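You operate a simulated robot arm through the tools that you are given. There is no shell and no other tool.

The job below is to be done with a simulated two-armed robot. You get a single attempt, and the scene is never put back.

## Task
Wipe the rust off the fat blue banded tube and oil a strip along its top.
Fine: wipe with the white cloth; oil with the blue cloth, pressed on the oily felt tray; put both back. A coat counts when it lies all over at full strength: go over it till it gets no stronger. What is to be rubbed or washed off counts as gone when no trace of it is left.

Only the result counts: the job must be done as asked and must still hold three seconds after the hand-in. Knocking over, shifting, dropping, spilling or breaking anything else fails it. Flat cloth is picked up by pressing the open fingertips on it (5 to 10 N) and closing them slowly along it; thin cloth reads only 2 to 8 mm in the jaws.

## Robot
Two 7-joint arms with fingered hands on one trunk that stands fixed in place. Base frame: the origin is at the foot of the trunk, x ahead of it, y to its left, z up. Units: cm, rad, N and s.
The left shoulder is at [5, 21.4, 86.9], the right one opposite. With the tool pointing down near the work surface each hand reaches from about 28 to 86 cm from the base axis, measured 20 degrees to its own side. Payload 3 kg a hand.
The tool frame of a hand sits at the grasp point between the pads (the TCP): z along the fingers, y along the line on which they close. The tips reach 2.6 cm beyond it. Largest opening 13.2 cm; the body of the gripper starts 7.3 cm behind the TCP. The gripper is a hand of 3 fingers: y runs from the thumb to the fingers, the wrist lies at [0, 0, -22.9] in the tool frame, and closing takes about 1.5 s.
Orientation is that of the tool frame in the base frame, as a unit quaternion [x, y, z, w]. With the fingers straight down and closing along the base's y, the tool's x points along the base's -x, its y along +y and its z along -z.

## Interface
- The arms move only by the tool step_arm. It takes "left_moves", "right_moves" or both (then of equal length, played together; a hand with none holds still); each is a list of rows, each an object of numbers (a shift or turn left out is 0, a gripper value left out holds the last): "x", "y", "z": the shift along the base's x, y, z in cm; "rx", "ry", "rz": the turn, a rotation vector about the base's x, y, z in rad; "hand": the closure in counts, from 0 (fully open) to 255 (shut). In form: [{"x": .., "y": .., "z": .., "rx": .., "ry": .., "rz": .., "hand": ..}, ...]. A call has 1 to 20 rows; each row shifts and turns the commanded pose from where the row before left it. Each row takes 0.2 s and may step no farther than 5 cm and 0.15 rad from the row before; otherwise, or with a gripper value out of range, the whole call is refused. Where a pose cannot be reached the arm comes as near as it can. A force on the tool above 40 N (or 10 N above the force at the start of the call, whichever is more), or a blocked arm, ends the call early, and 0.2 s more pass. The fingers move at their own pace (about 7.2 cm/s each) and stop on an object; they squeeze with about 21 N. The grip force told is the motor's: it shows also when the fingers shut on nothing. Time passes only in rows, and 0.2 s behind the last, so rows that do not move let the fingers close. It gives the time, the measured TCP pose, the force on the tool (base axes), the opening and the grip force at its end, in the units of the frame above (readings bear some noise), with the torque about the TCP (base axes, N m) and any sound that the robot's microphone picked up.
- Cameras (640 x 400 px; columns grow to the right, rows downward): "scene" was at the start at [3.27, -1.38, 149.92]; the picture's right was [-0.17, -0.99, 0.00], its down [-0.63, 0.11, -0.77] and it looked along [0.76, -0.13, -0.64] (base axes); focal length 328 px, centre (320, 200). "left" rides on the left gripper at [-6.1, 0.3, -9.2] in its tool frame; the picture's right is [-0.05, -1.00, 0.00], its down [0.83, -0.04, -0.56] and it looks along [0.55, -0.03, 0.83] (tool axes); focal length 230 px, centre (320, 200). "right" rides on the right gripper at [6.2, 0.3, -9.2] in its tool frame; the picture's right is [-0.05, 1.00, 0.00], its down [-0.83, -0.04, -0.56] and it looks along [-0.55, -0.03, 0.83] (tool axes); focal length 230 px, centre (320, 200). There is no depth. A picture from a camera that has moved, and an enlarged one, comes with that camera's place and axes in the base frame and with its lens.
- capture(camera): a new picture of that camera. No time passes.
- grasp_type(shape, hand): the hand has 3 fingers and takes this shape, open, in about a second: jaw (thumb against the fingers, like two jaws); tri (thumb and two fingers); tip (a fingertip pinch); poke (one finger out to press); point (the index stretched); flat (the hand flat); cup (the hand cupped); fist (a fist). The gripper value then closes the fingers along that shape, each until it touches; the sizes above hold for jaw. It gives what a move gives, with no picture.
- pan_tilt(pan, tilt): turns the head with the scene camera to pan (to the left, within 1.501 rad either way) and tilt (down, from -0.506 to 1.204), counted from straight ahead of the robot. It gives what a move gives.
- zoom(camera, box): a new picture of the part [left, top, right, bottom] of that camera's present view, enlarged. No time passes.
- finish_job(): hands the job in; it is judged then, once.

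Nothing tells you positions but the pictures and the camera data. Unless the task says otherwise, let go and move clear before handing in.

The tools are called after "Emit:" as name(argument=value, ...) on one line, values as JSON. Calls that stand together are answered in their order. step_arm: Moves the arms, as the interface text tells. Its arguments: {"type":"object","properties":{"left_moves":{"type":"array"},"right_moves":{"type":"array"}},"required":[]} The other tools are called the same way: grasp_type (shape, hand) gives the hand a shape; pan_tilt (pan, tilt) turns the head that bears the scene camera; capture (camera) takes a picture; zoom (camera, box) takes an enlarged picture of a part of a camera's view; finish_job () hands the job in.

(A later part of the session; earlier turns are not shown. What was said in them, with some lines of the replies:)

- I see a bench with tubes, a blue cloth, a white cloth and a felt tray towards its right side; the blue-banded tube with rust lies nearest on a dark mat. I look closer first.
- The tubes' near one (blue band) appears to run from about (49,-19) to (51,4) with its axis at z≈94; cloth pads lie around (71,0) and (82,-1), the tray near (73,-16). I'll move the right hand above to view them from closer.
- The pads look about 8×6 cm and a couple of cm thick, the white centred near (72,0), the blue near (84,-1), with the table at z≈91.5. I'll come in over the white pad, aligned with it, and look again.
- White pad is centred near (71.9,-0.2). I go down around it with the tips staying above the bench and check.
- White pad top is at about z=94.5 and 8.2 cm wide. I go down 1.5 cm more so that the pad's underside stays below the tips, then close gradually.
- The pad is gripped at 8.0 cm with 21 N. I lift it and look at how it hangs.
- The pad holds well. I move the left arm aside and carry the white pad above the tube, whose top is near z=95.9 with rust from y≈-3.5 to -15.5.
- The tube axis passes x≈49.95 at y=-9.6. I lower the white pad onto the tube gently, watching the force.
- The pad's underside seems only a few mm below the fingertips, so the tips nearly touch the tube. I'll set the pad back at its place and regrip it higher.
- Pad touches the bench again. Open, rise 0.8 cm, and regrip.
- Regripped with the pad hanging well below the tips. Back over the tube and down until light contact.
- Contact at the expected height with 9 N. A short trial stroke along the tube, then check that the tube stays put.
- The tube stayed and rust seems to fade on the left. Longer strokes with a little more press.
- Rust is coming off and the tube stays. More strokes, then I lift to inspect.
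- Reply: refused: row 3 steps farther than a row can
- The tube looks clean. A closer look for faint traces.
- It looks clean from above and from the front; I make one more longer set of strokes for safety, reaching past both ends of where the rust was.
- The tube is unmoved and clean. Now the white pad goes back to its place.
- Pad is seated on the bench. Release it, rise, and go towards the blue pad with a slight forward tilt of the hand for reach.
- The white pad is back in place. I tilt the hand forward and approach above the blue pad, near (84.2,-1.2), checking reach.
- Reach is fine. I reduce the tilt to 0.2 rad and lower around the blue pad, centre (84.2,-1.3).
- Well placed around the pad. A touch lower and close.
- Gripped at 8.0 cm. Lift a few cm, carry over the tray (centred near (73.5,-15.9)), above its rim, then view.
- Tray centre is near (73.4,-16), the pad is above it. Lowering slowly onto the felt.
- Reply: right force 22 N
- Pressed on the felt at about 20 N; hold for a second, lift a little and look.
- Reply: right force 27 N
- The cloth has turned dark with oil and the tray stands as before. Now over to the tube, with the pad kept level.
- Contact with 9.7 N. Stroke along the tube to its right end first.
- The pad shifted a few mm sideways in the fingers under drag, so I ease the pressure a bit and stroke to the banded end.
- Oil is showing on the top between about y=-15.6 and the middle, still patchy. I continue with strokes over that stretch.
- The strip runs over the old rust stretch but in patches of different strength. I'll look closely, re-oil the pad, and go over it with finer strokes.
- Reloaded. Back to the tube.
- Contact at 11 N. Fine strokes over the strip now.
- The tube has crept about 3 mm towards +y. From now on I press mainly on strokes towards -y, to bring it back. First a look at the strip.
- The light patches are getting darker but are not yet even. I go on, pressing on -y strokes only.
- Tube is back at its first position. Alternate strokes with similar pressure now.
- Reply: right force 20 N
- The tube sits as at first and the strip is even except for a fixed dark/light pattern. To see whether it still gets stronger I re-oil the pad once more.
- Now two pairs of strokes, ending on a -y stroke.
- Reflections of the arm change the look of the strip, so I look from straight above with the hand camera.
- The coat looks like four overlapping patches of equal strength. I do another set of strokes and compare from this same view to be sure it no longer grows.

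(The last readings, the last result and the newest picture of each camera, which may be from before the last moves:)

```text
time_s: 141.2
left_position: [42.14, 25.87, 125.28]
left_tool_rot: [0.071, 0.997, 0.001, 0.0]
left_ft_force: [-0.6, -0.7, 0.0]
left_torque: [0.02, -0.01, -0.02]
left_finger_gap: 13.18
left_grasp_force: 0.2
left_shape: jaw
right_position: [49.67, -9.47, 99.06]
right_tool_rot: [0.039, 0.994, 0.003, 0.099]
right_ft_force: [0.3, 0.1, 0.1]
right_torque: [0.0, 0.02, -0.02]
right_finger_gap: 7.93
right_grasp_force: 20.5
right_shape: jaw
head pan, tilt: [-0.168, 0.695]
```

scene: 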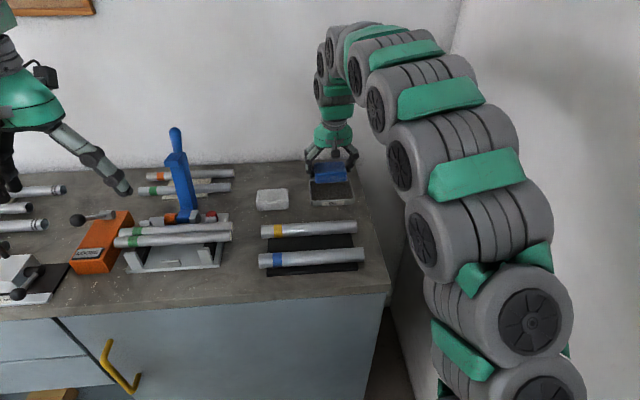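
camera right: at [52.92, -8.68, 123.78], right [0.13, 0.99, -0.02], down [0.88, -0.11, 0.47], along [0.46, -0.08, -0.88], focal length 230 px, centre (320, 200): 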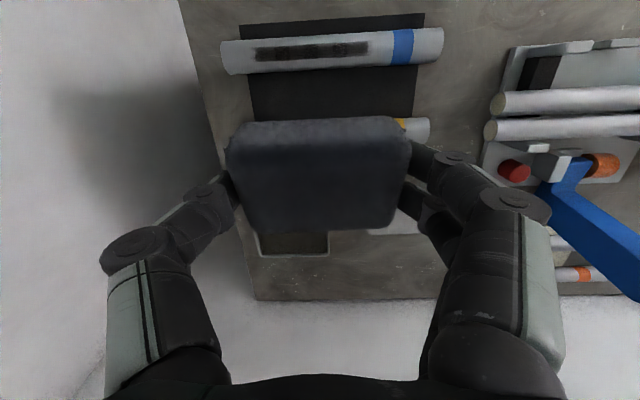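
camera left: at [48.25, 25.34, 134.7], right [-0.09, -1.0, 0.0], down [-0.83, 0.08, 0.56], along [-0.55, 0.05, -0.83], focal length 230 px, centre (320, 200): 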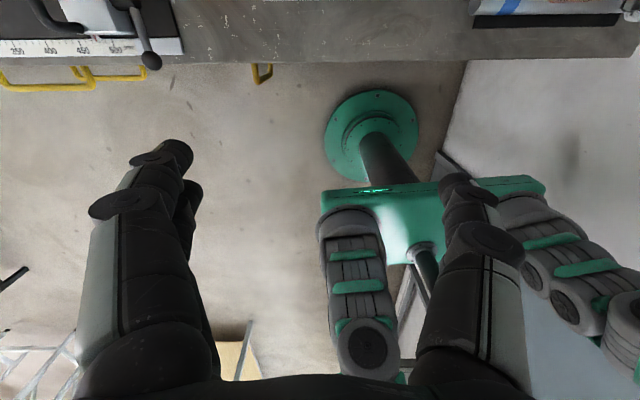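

Emit:
step_arm(right_moves=[{"z": -0.08}, {}])

Emit:
step_arm(right_moves=[{"z": -0.06}, {}])

```text
time_s: 141.8
left_position: [42.11, 25.9, 125.41]
left_tool_rot: [0.072, 0.997, 0.0, 0.0]
left_ft_force: [1.0, -0.3, 0.2]
left_torque: [-0.03, -0.01, -0.03]
left_finger_gap: 13.19
left_grasp_force: 0.1
left_shape: jaw
right_position: [49.68, -9.39, 98.95]
right_tool_rot: [0.04, 0.994, 0.002, 0.101]
right_ft_force: [-0.9, -0.9, 5.3]
right_torque: [0.03, 0.0, -0.01]
right_finger_gap: 7.9
right_grasp_force: 20.9
right_shape: jaw
head pan, tilt: [-0.168, 0.695]
```

```text
time_s: 142.4
left_position: [42.16, 25.78, 125.33]
left_tool_rot: [0.072, 0.997, 0.001, 0.0]
left_ft_force: [0.2, -0.2, -0.5]
left_torque: [-0.02, 0.03, 0.0]
left_finger_gap: 13.2
left_grasp_force: 0.1
left_shape: jaw
right_position: [49.58, -9.36, 98.8]
right_tool_rot: [0.039, 0.994, 0.002, 0.101]
right_ft_force: [-1.3, 1.3, 14.2]
right_torque: [0.05, -0.04, 0.0]
right_finger_gap: 7.9
right_grasp_force: 21.0
right_shape: jaw
head pan, tilt: [-0.168, 0.695]
```

Emit:
step_arm(right_moves=[{"y": -0.7, "x": -0.057}, {"y": -0.7, "x": -0.057}, {"y": -0.7, "x": -0.057}, {"y": -0.7, "x": -0.057}, {"y": -0.7, "x": -0.057}, {"y": 0.7, "x": 0.057}, {"y": 0.7, "x": 0.057}, {"y": 0.7, "x": 0.057}, {"y": 0.7, "x": 0.057}, {"y": 0.7, "x": 0.057}, {"y": 0.7, "x": 0.057}, {"y": 0.7, "x": 0.057}, {"y": 0.7, "x": 0.057}, {"y": 0.7, "x": 0.057}, {"y": 0.7, "x": 0.057}])

Emit:
step_arm(right_moves=[{"z": -0.04, "y": -0.7, "x": -0.057}, {"y": -0.7, "x": -0.057}, {"y": -0.7, "x": -0.057}, {"y": -0.7, "x": -0.057}, {"y": -0.7, "x": -0.057}, {"y": -0.7, "x": -0.057}, {"y": -0.7, "x": -0.057}, {"y": -0.7, "x": -0.057}, {"y": -0.7, "x": -0.057}, {"y": -0.7, "x": -0.057}, {"y": 0.7, "x": 0.057}, {"y": 0.7, "x": 0.057}, {"y": 0.7, "x": 0.057}, {"y": 0.7, "x": 0.057}, {"y": 0.7, "x": 0.057}, {}])

Emit:
step_arm(right_moves=[{"z": 2}, {"z": 4}, {"z": 3, "x": 2.35, "ry": 0.1}, {"z": 3, "x": 3, "ry": 0.1}, {"z": 3.16, "x": 3, "ry": 0.1}, {}])

Emit:
zoom(camera="right", box=[240, 55, 385, 110])

Emit:
zoom(camera="scene", box=[285, 245, 355, 275])

Emit:
zoom(camera="scene", box=[240, 190, 390, 290])

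```text
time_s: 145.6
left_position: [42.05, 25.85, 125.25]
left_tool_rot: [0.073, 0.997, 0.0, 0.0]
left_ft_force: [-0.1, -0.2, 0.9]
left_torque: [0.03, 0.0, -0.01]
left_finger_gap: 13.21
left_grasp_force: 0.1
left_shape: jaw
right_position: [49.91, -6.04, 98.87]
right_tool_rot: [0.04, 0.994, 0.002, 0.1]
right_ft_force: [-0.1, -1.7, 4.0]
right_torque: [-0.01, 0.0, -0.02]
right_finger_gap: 7.83
right_grasp_force: 21.5
right_shape: jaw
head pan, tilt: [-0.168, 0.695]
```

```text
time_s: 149.0
left_position: [42.1, 25.81, 125.3]
left_tool_rot: [0.072, 0.997, 0.0, 0.0]
left_ft_force: [0.1, 0.5, 0.0]
left_torque: [-0.01, 0.02, 0.0]
left_finger_gap: 13.23
left_grasp_force: 0.0
left_shape: jaw
right_position: [49.76, -9.46, 98.84]
right_tool_rot: [0.039, 0.994, 0.002, 0.101]
right_ft_force: [-1.3, -2.0, 10.3]
right_torque: [-0.07, -0.04, -0.03]
right_finger_gap: 7.71
right_grasp_force: 20.9
right_shape: jaw
head pan, tilt: [-0.168, 0.695]
```

```text
time_s: 150.4
left_position: [42.16, 25.75, 125.2]
left_tool_rot: [0.072, 0.997, -0.001, -0.001]
left_ft_force: [-0.4, 0.0, -0.7]
left_torque: [-0.02, 0.0, 0.04]
left_finger_gap: 13.2
left_grasp_force: 0.1
left_shape: jaw
right_position: [58.12, -9.4, 114.16]
right_tool_rot: [0.039, 0.998, -0.004, -0.051]
right_ft_force: [0.3, 0.5, -0.3]
right_torque: [0.01, 0.0, 0.02]
right_finger_gap: 7.89
right_grasp_force: 20.8
right_shape: jaw
head pan, tilt: [-0.168, 0.695]
```

```text
4.41 times, centred on (312, 82) of right
camera zoom: at [52.85, -8.55, 123.79], right [0.13, 0.99, -0.02], down [0.88, -0.11, 0.47], along [0.46, -0.08, -0.88], focal length 1016 px, centre (353, 719)
```

zoom: 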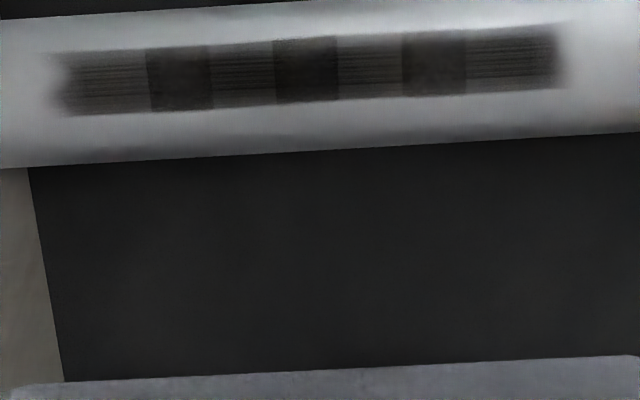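

```text
9.14 times, centred on (320, 260) of scene
camera zoom: at [3.28, -1.37, 149.91], right [-0.17, -0.99, 0.0], down [-0.63, 0.11, -0.77], along [0.76, -0.13, -0.64], focal length 2995 px, centre (320, -349)
```

zoom: 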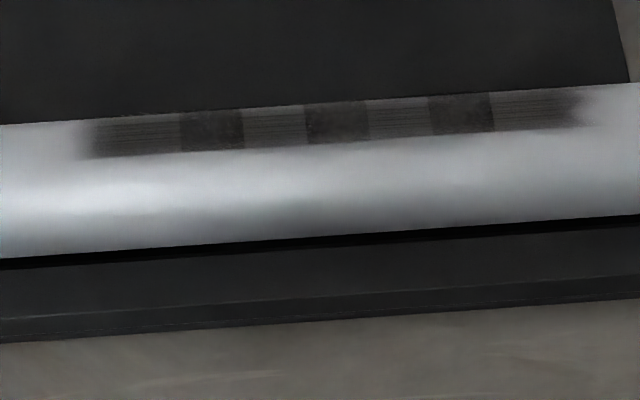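

```text
4.00 times, centred on (315, 240) of scene
camera zoom: at [3.28, -1.37, 149.91], right [-0.17, -0.99, 0.0], down [-0.63, 0.11, -0.77], along [0.76, -0.13, -0.64], focal length 1310 px, centre (340, 40)
```

zoom: 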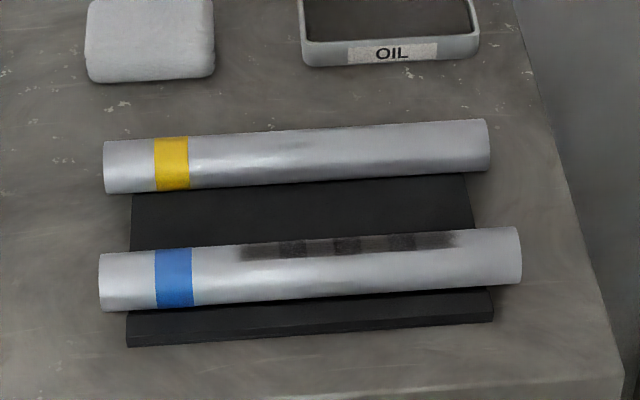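

The strip looks the same as before this set, so the coat is at its full strength. One last +y stroke to bring the tube back the 2 mm it crept, then the blue pad goes back.

Emit:
step_arm(right_moves=[{"x": -3, "y": -1.5, "ry": -0.1, "z": -2}, {"x": -3, "y": -1.5, "ry": -0.1, "z": -3}, {"x": -2.6, "y": -0.5, "ry": -0.1, "z": -3}, {"z": -3}, {"z": -2.5}, {"z": -1}, {"z": -0.4}, {"z": -0.15}, {}])

Emit:
step_arm(right_moves=[{"z": -0.06}, {}])

```text
time_s: 152.4
left_position: [42.22, 25.79, 125.29]
left_tool_rot: [0.072, 0.997, 0.0, 0.0]
left_ft_force: [0.2, -0.1, 0.7]
left_torque: [-0.02, 0.02, 0.01]
left_finger_gap: 13.2
left_grasp_force: 0.1
left_shape: jaw
right_position: [49.54, -13.06, 98.79]
right_tool_rot: [0.039, 0.994, 0.002, 0.099]
right_ft_force: [0.0, -2.2, 5.7]
right_torque: [-0.01, -0.01, -0.01]
right_finger_gap: 7.84
right_grasp_force: 21.1
right_shape: jaw
head pan, tilt: [-0.168, 0.695]
```

```text
time_s: 153.0
left_position: [42.12, 25.74, 125.35]
left_tool_rot: [0.072, 0.997, 0.0, 0.0]
left_ft_force: [1.0, 0.4, 0.9]
left_torque: [0.02, 0.03, 0.01]
left_finger_gap: 13.19
left_grasp_force: 0.1
left_shape: jaw
right_position: [49.44, -12.97, 98.86]
right_tool_rot: [0.039, 0.994, 0.002, 0.1]
right_ft_force: [0.2, -3.5, 7.2]
right_torque: [0.03, -0.03, -0.05]
right_finger_gap: 7.87
right_grasp_force: 20.8
right_shape: jaw
head pan, tilt: [-0.168, 0.695]
```

Emit:
step_arm(right_moves=[{"y": 0.7, "x": 0.057}, {"y": 0.7, "x": 0.057}, {"y": 0.7, "x": 0.057}, {"y": 0.7, "x": 0.057}, {"y": 0.7, "x": 0.057}, {"y": 0.7, "x": 0.057}, {"y": 0.7, "x": 0.057}, {"y": 0.7, "x": 0.057}, {"y": 0.7, "x": 0.057}, {"y": 0.7, "x": 0.057}, {}])

Emit:
zoom(camera="scene", box=[240, 190, 390, 290])

```text
time_s: 155.4
left_position: [42.22, 25.87, 125.22]
left_tool_rot: [0.072, 0.997, 0.0, 0.0]
left_ft_force: [-0.4, 0.4, 0.9]
left_torque: [0.02, -0.01, -0.02]
left_finger_gap: 13.18
left_grasp_force: 0.0
left_shape: jaw
right_position: [49.95, -5.88, 98.82]
right_tool_rot: [0.04, 0.994, 0.002, 0.101]
right_ft_force: [0.3, -0.6, -0.1]
right_torque: [0.02, 0.01, 0.01]
right_finger_gap: 7.82
right_grasp_force: 21.1
right_shape: jaw
head pan, tilt: [-0.168, 0.695]
```

```text
4.00 times, centred on (315, 240) of scene
camera zoom: at [3.27, -1.38, 149.92], right [-0.17, -0.99, 0.0], down [-0.63, 0.11, -0.77], along [0.76, -0.13, -0.64], focal length 1310 px, centre (340, 40)
```

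zoom: 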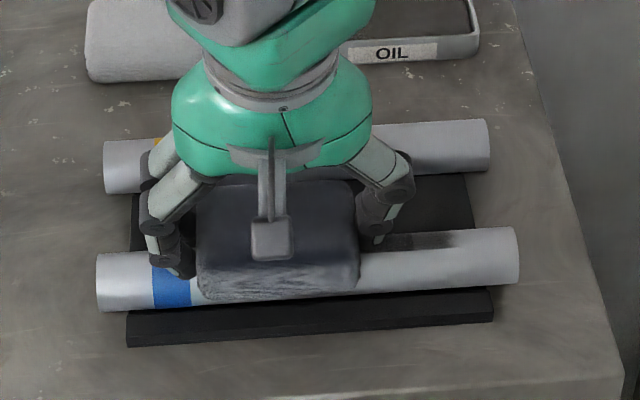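

Tube is back within a millimetre. Now I return the blue pad to its place at (84.2,-1.3), passing high over the white pad.

Emit:
step_arm(right_moves=[{"z": 2.2}, {"z": 3}, {"x": 4, "y": 0.5}, {"x": 4, "y": 0.5, "rz": 0.02}, {"x": 4, "y": 0.6}, {"x": 4, "y": 0.6}, {"x": 4, "y": 0.6}, {"x": 4, "y": 0.6}, {"x": 4, "y": 0.6, "z": -0.5}, {"x": 3, "y": 0.4, "z": -1}, {"x": 2.99, "y": 0.3, "z": -1.5}, {"z": -1}, {}])

Emit:
capture(camera="right")

Emit:
zoom(camera="scene", box=[220, 130, 340, 210])

```text
time_s: 158.2
left_position: [42.18, 25.85, 125.37]
left_tool_rot: [0.072, 0.997, 0.0, -0.001]
left_ft_force: [0.1, 0.2, 0.6]
left_torque: [-0.02, -0.02, 0.02]
left_finger_gap: 13.23
left_grasp_force: 0.1
left_shape: jaw
right_position: [83.87, -1.09, 100.19]
right_tool_rot: [0.031, 0.995, 0.002, 0.099]
right_ft_force: [0.6, 0.3, -0.6]
right_torque: [-0.04, -0.01, 0.03]
right_finger_gap: 7.85
right_grasp_force: 21.2
right_shape: jaw
head pan, tilt: [-0.168, 0.695]
```

```text
taken
camera right: at [75.89, -0.53, 107.98], right [0.11, 0.99, 0.02], down [0.7, -0.09, 0.71], along [0.71, -0.06, -0.71], focal length 230 px, centre (320, 200)
```

right: 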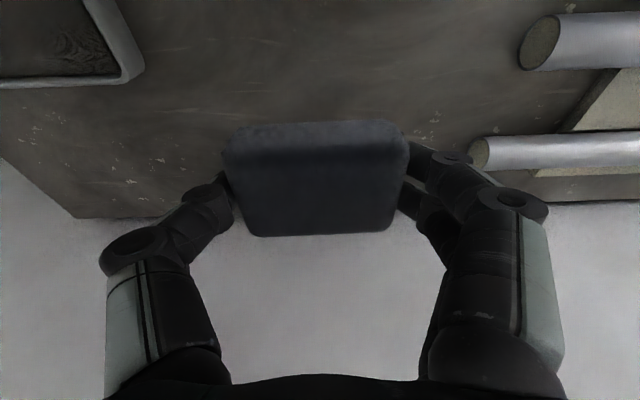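

```text
5.00 times, centred on (280, 170) of scene
camera zoom: at [3.27, -1.38, 149.92], right [-0.17, -0.99, 0.0], down [-0.63, 0.11, -0.77], along [0.76, -0.13, -0.64], focal length 1638 px, centre (520, 350)
```

zoom: 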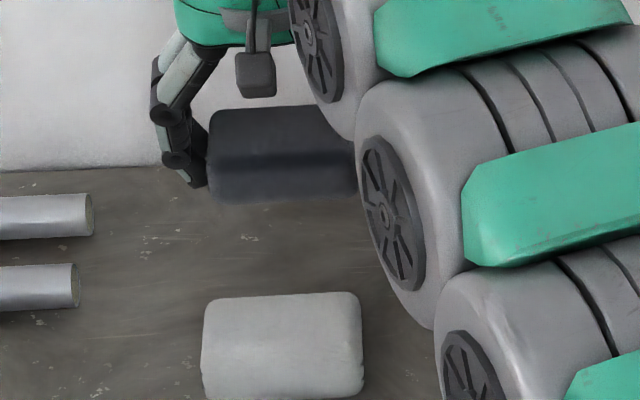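

Emit:
step_arm(right_moves=[{"z": -2}, {"z": -1.2}, {"z": -0.6}, {}])

Emit:
step_arm(right_moves=[{"z": -0.2}, {}])

Emit:
zoom(camera="scene", box=[220, 130, 340, 210])

```text
time_s: 159.2
left_position: [42.17, 25.8, 125.25]
left_tool_rot: [0.073, 0.997, 0.0, 0.0]
left_ft_force: [0.2, -0.7, -0.3]
left_torque: [-0.04, 0.0, 0.01]
left_finger_gap: 13.21
left_grasp_force: 0.1
left_shape: jaw
right_position: [83.83, -1.28, 96.34]
right_tool_rot: [0.03, 0.995, 0.003, 0.1]
right_ft_force: [0.6, -0.4, -0.1]
right_torque: [-0.02, -0.03, 0.0]
right_finger_gap: 7.88
right_grasp_force: 21.1
right_shape: jaw
head pan, tilt: [-0.168, 0.695]
```

```text
time_s: 159.8
left_position: [42.22, 25.73, 125.24]
left_tool_rot: [0.073, 0.997, -0.001, 0.001]
left_ft_force: [0.6, -0.1, 0.6]
left_torque: [0.0, 0.0, 0.0]
left_finger_gap: 13.19
left_grasp_force: 0.1
left_shape: jaw
right_position: [83.96, -1.3, 96.02]
right_tool_rot: [0.029, 0.995, 0.003, 0.1]
right_ft_force: [-1.0, -0.6, -1.2]
right_torque: [-0.03, 0.02, 0.02]
right_finger_gap: 7.85
right_grasp_force: 21.0
right_shape: jaw
head pan, tilt: [-0.168, 0.695]
```

```text
5.00 times, centred on (280, 170) of scene
camera zoom: at [3.28, -1.38, 149.92], right [-0.17, -0.99, 0.0], down [-0.63, 0.11, -0.77], along [0.76, -0.13, -0.64], focal length 1638 px, centre (520, 350)
```

zoom: 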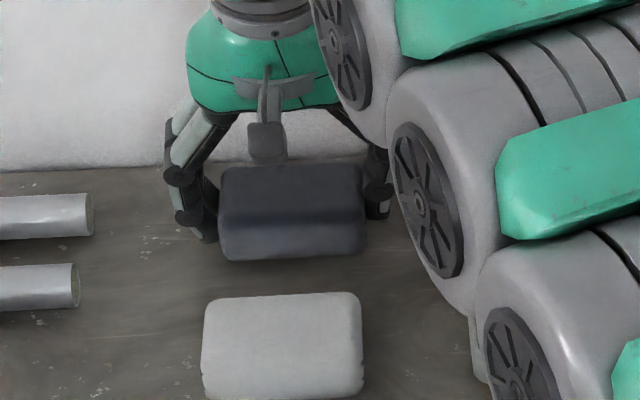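

Emit:
step_arm(right_moves=[{"z": -0.12, "y": 0.2, "x": -0.25}, {}])

Emit:
step_arm(right_moves=[{"z": -0.12}, {}])

Emit:
step_arm(right_moves=[{"z": -0.1}, {}])

```text
time_s: 160.4
left_position: [42.17, 25.77, 125.21]
left_tool_rot: [0.072, 0.997, 0.0, 0.001]
left_ft_force: [0.2, -0.3, 0.2]
left_torque: [0.0, 0.01, 0.04]
left_finger_gap: 13.17
left_grasp_force: 0.1
left_shape: jaw
right_position: [83.69, -1.09, 96.03]
right_tool_rot: [0.03, 0.995, 0.003, 0.1]
right_ft_force: [-0.3, 0.6, -1.0]
right_torque: [0.03, 0.01, 0.02]
right_finger_gap: 7.88
right_grasp_force: 21.0
right_shape: jaw
head pan, tilt: [-0.168, 0.695]
```

```text
time_s: 161.0
left_position: [42.17, 25.77, 125.21]
left_tool_rot: [0.072, 0.997, 0.0, 0.0]
left_ft_force: [0.2, 0.1, -0.3]
left_torque: [0.0, -0.03, 0.01]
left_finger_gap: 13.21
left_grasp_force: 0.1
left_shape: jaw
right_position: [83.65, -0.96, 95.82]
right_tool_rot: [0.03, 0.995, 0.003, 0.099]
right_ft_force: [0.3, -0.2, -1.4]
right_torque: [-0.05, 0.0, -0.01]
right_finger_gap: 7.85
right_grasp_force: 21.2
right_shape: jaw
head pan, tilt: [-0.168, 0.695]
```

```text
time_s: 161.6
left_position: [42.11, 25.82, 125.17]
left_tool_rot: [0.072, 0.997, 0.0, 0.0]
left_ft_force: [0.5, -0.6, -0.4]
left_torque: [0.0, 0.01, -0.02]
left_finger_gap: 13.22
left_grasp_force: 0.0
left_shape: jaw
right_position: [83.74, -1.09, 95.71]
right_tool_rot: [0.029, 0.995, 0.004, 0.1]
right_ft_force: [-0.1, -0.4, -0.3]
right_torque: [0.01, 0.0, -0.02]
right_finger_gap: 7.86
right_grasp_force: 20.5
right_shape: jaw
head pan, tilt: [-0.168, 0.695]
```

Emit:
step_arm(right_moves=[{"z": -0.1}, {}])

Emit:
step_arm(right_moves=[{"z": -0.08}, {}])

```text
time_s: 162.2
left_position: [42.25, 25.75, 125.16]
left_tool_rot: [0.073, 0.997, 0.0, -0.001]
left_ft_force: [-0.1, 0.0, 0.0]
left_torque: [-0.05, -0.01, 0.0]
left_finger_gap: 13.19
left_grasp_force: 0.1
left_shape: jaw
right_position: [83.61, -0.95, 95.76]
right_tool_rot: [0.029, 0.995, 0.004, 0.101]
right_ft_force: [-0.3, -0.5, 0.0]
right_torque: [0.0, -0.03, -0.01]
right_finger_gap: 7.85
right_grasp_force: 21.0
right_shape: jaw
head pan, tilt: [-0.168, 0.695]
```

```text
time_s: 162.8
left_position: [42.13, 25.83, 125.29]
left_tool_rot: [0.073, 0.997, -0.001, -0.001]
left_ft_force: [1.0, 0.5, 0.6]
left_torque: [0.01, 0.0, -0.01]
left_finger_gap: 13.18
left_grasp_force: 0.1
left_shape: jaw
right_position: [83.71, -1.06, 95.58]
right_tool_rot: [0.03, 0.995, 0.003, 0.1]
right_ft_force: [-0.1, 0.8, -0.1]
right_torque: [0.04, -0.01, -0.02]
right_finger_gap: 7.86
right_grasp_force: 21.1
right_shape: jaw
head pan, tilt: [-0.168, 0.695]
```

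Emit:
step_arm(right_moves=[{"z": -0.07}, {}])

Emit:
step_arm(right_moves=[{"z": -0.07}, {}])

Emit:
zoom(camera="scene", box=[220, 130, 340, 210])

```text
time_s: 163.4
left_position: [42.14, 25.75, 125.29]
left_tool_rot: [0.073, 0.997, 0.0, 0.0]
left_ft_force: [-0.5, -0.5, -0.3]
left_torque: [-0.01, -0.02, -0.01]
left_finger_gap: 13.2
left_grasp_force: 0.0
left_shape: jaw
right_position: [83.7, -0.99, 95.4]
right_tool_rot: [0.03, 0.994, 0.003, 0.101]
right_ft_force: [1.1, -0.2, 1.4]
right_torque: [0.04, 0.05, -0.01]
right_finger_gap: 7.85
right_grasp_force: 21.1
right_shape: jaw
head pan, tilt: [-0.168, 0.695]
```

```text
time_s: 164.0
left_position: [42.13, 25.75, 125.26]
left_tool_rot: [0.072, 0.997, -0.001, 0.0]
left_ft_force: [0.5, 0.3, 0.1]
left_torque: [0.0, 0.01, 0.01]
left_finger_gap: 13.21
left_grasp_force: 0.1
left_shape: jaw
right_position: [83.73, -1.02, 95.4]
right_tool_rot: [0.029, 0.995, 0.003, 0.1]
right_ft_force: [0.0, -0.6, 3.1]
right_torque: [0.12, 0.02, -0.01]
right_finger_gap: 7.89
right_grasp_force: 21.2
right_shape: jaw
head pan, tilt: [-0.168, 0.695]
```

```text
5.00 times, centred on (280, 170) of scene
camera zoom: at [3.27, -1.38, 149.92], right [-0.17, -0.99, 0.0], down [-0.63, 0.11, -0.77], along [0.76, -0.13, -0.64], focal length 1638 px, centre (520, 350)
```

zoom: 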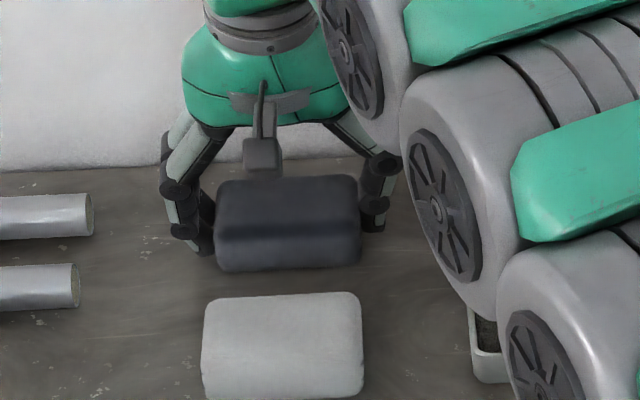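

The blue pad rests where it lay before. Release and move clear.

Emit:
step_arm(right_moves=[{"hand": 90}, {"hand": 70}, {"hand": 40}, {"hand": 0}, {"hand": 0}, {"hand": 0}, {"z": 1}, {"z": 2}, {"z": 2, "x": -1}, {"z": 2.5, "x": -3}, {"z": 3, "x": -3}, {"z": 3, "x": -3}, {"x": -4, "y": -2, "z": 2}, {"x": -4, "y": -3}, {"x": -3, "y": -4}, {"x": -3, "y": -4}, {}])

Emit:
capture(camera="scene")

Emit:
capture(camera="right")

Emit:
zoom(camera="scene", box=[230, 150, 400, 290])

```text
time_s: 167.6
left_position: [42.13, 25.69, 125.29]
left_tool_rot: [0.072, 0.997, -0.001, 0.0]
left_ft_force: [0.2, 0.8, -0.4]
left_torque: [-0.01, 0.0, 0.02]
left_finger_gap: 13.19
left_grasp_force: 0.0
left_shape: jaw
right_position: [59.3, -14.01, 110.59]
right_tool_rot: [0.029, 0.995, 0.003, 0.101]
right_ft_force: [-1.6, -0.8, -0.8]
right_torque: [0.0, 0.02, 0.0]
right_finger_gap: 13.2
right_grasp_force: 0.1
right_shape: jaw
head pan, tilt: [-0.168, 0.695]
```

```text
taken
```

scene: 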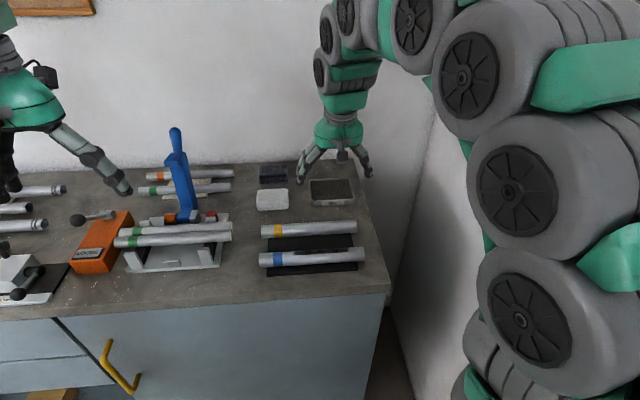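

```text
taken
camera right: at [51.37, -13.41, 118.41], right [0.11, 0.99, 0.02], down [0.7, -0.09, 0.71], along [0.71, -0.06, -0.71], focal length 230 px, centre (320, 200)
```

right: 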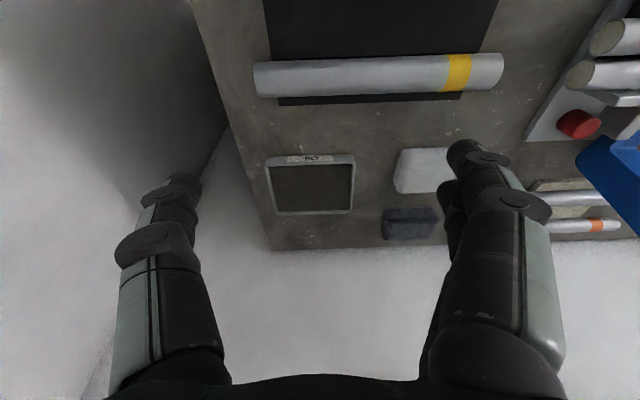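

```text
2.86 times, centred on (315, 220) of scene
camera zoom: at [3.27, -1.38, 149.92], right [-0.17, -0.99, 0.0], down [-0.63, 0.11, -0.77], along [0.76, -0.13, -0.64], focal length 936 px, centre (334, 143)
```

zoom: 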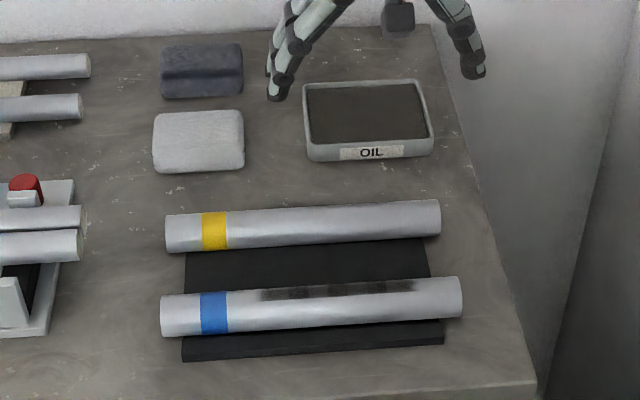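

Everything lies as at the start, with the strip oiled. I move the arm to the side and take a last close look at the strip.

Emit:
step_arm(right_moves=[{"x": -3, "y": -3, "z": 2, "ry": 0.1}, {"x": -3, "y": -3, "z": 2, "ry": 0.1}, {"x": -3, "y": -3, "z": 2}, {"x": -3, "y": -3, "z": 2}, {"x": -2, "y": -2}, {}])

Emit:
zoom(camera="scene", box=[285, 245, 355, 275])

Emit:
zoom(camera="right", box=[320, 0, 640, 200])

```text
time_s: 169.0
left_position: [42.27, 25.89, 125.34]
left_tool_rot: [0.073, 0.997, 0.001, 0.001]
left_ft_force: [0.1, -0.2, 0.4]
left_torque: [0.02, 0.0, 0.0]
left_finger_gap: 13.17
left_grasp_force: 0.1
left_shape: jaw
right_position: [45.91, -28.39, 118.68]
right_tool_rot: [0.03, 1.0, 0.0, 0.0]
right_ft_force: [0.8, 0.5, 0.1]
right_torque: [-0.01, -0.03, -0.03]
right_finger_gap: 13.17
right_grasp_force: 0.0
right_shape: jaw
head pan, tilt: [-0.168, 0.695]
```

```text
9.14 times, centred on (320, 260) of scene
camera zoom: at [3.27, -1.38, 149.92], right [-0.17, -0.99, 0.0], down [-0.63, 0.11, -0.77], along [0.76, -0.13, -0.64], focal length 2995 px, centre (320, -349)
```

zoom: 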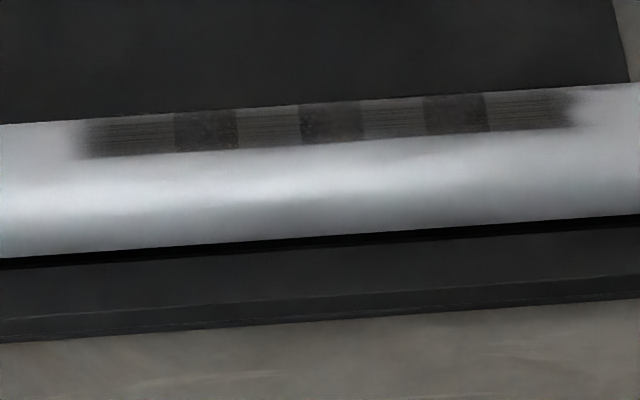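

```text
2.00 times, centred on (480, 100) of right
camera zoom: at [39.61, -27.81, 128.0], right [0.11, 0.99, 0.0], down [0.83, -0.09, 0.55], along [0.55, -0.06, -0.83], focal length 460 px, centre (0, 400)
```

zoom: 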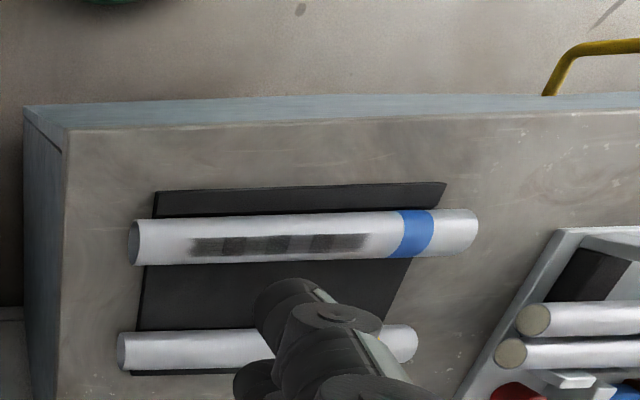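

The rust is gone, the oiled strip lies evenly along the top, both cloths and the tray are in place and both hands are clear. I hand in.

Emit:
finish_job()

```text
The job is handed in.
```

I wiped the rust off the blue-banded tube and oiled a strip along its top. Both cloths are back where they lay, the hands are clear, and the job is handed in.

- **Rust:** the white cloth took it all off. I saw no trace from the front or from straight above.
- **Oil:** the coat covers the stretch where the rust was, about 12 cm. It stopped getting stronger: a last set of strokes made no visible difference from the same view. It shows alternating darker and lighter patches, which I take to be overlaps in how the coat is drawn rather than thin spots.
- **Strip length:** early strokes went past both ends of that stretch and no oil showed there, so I took it to be the whole strip.
- **Tube position:** the tube crept a few millimetres along its length during the oiling. I brought it back to within about a millimetre of where it started.
- **Everything else:** the tray and the other tubes on the right of the bench look unmoved in the final pictures. The blue cloth stays dark with oil.
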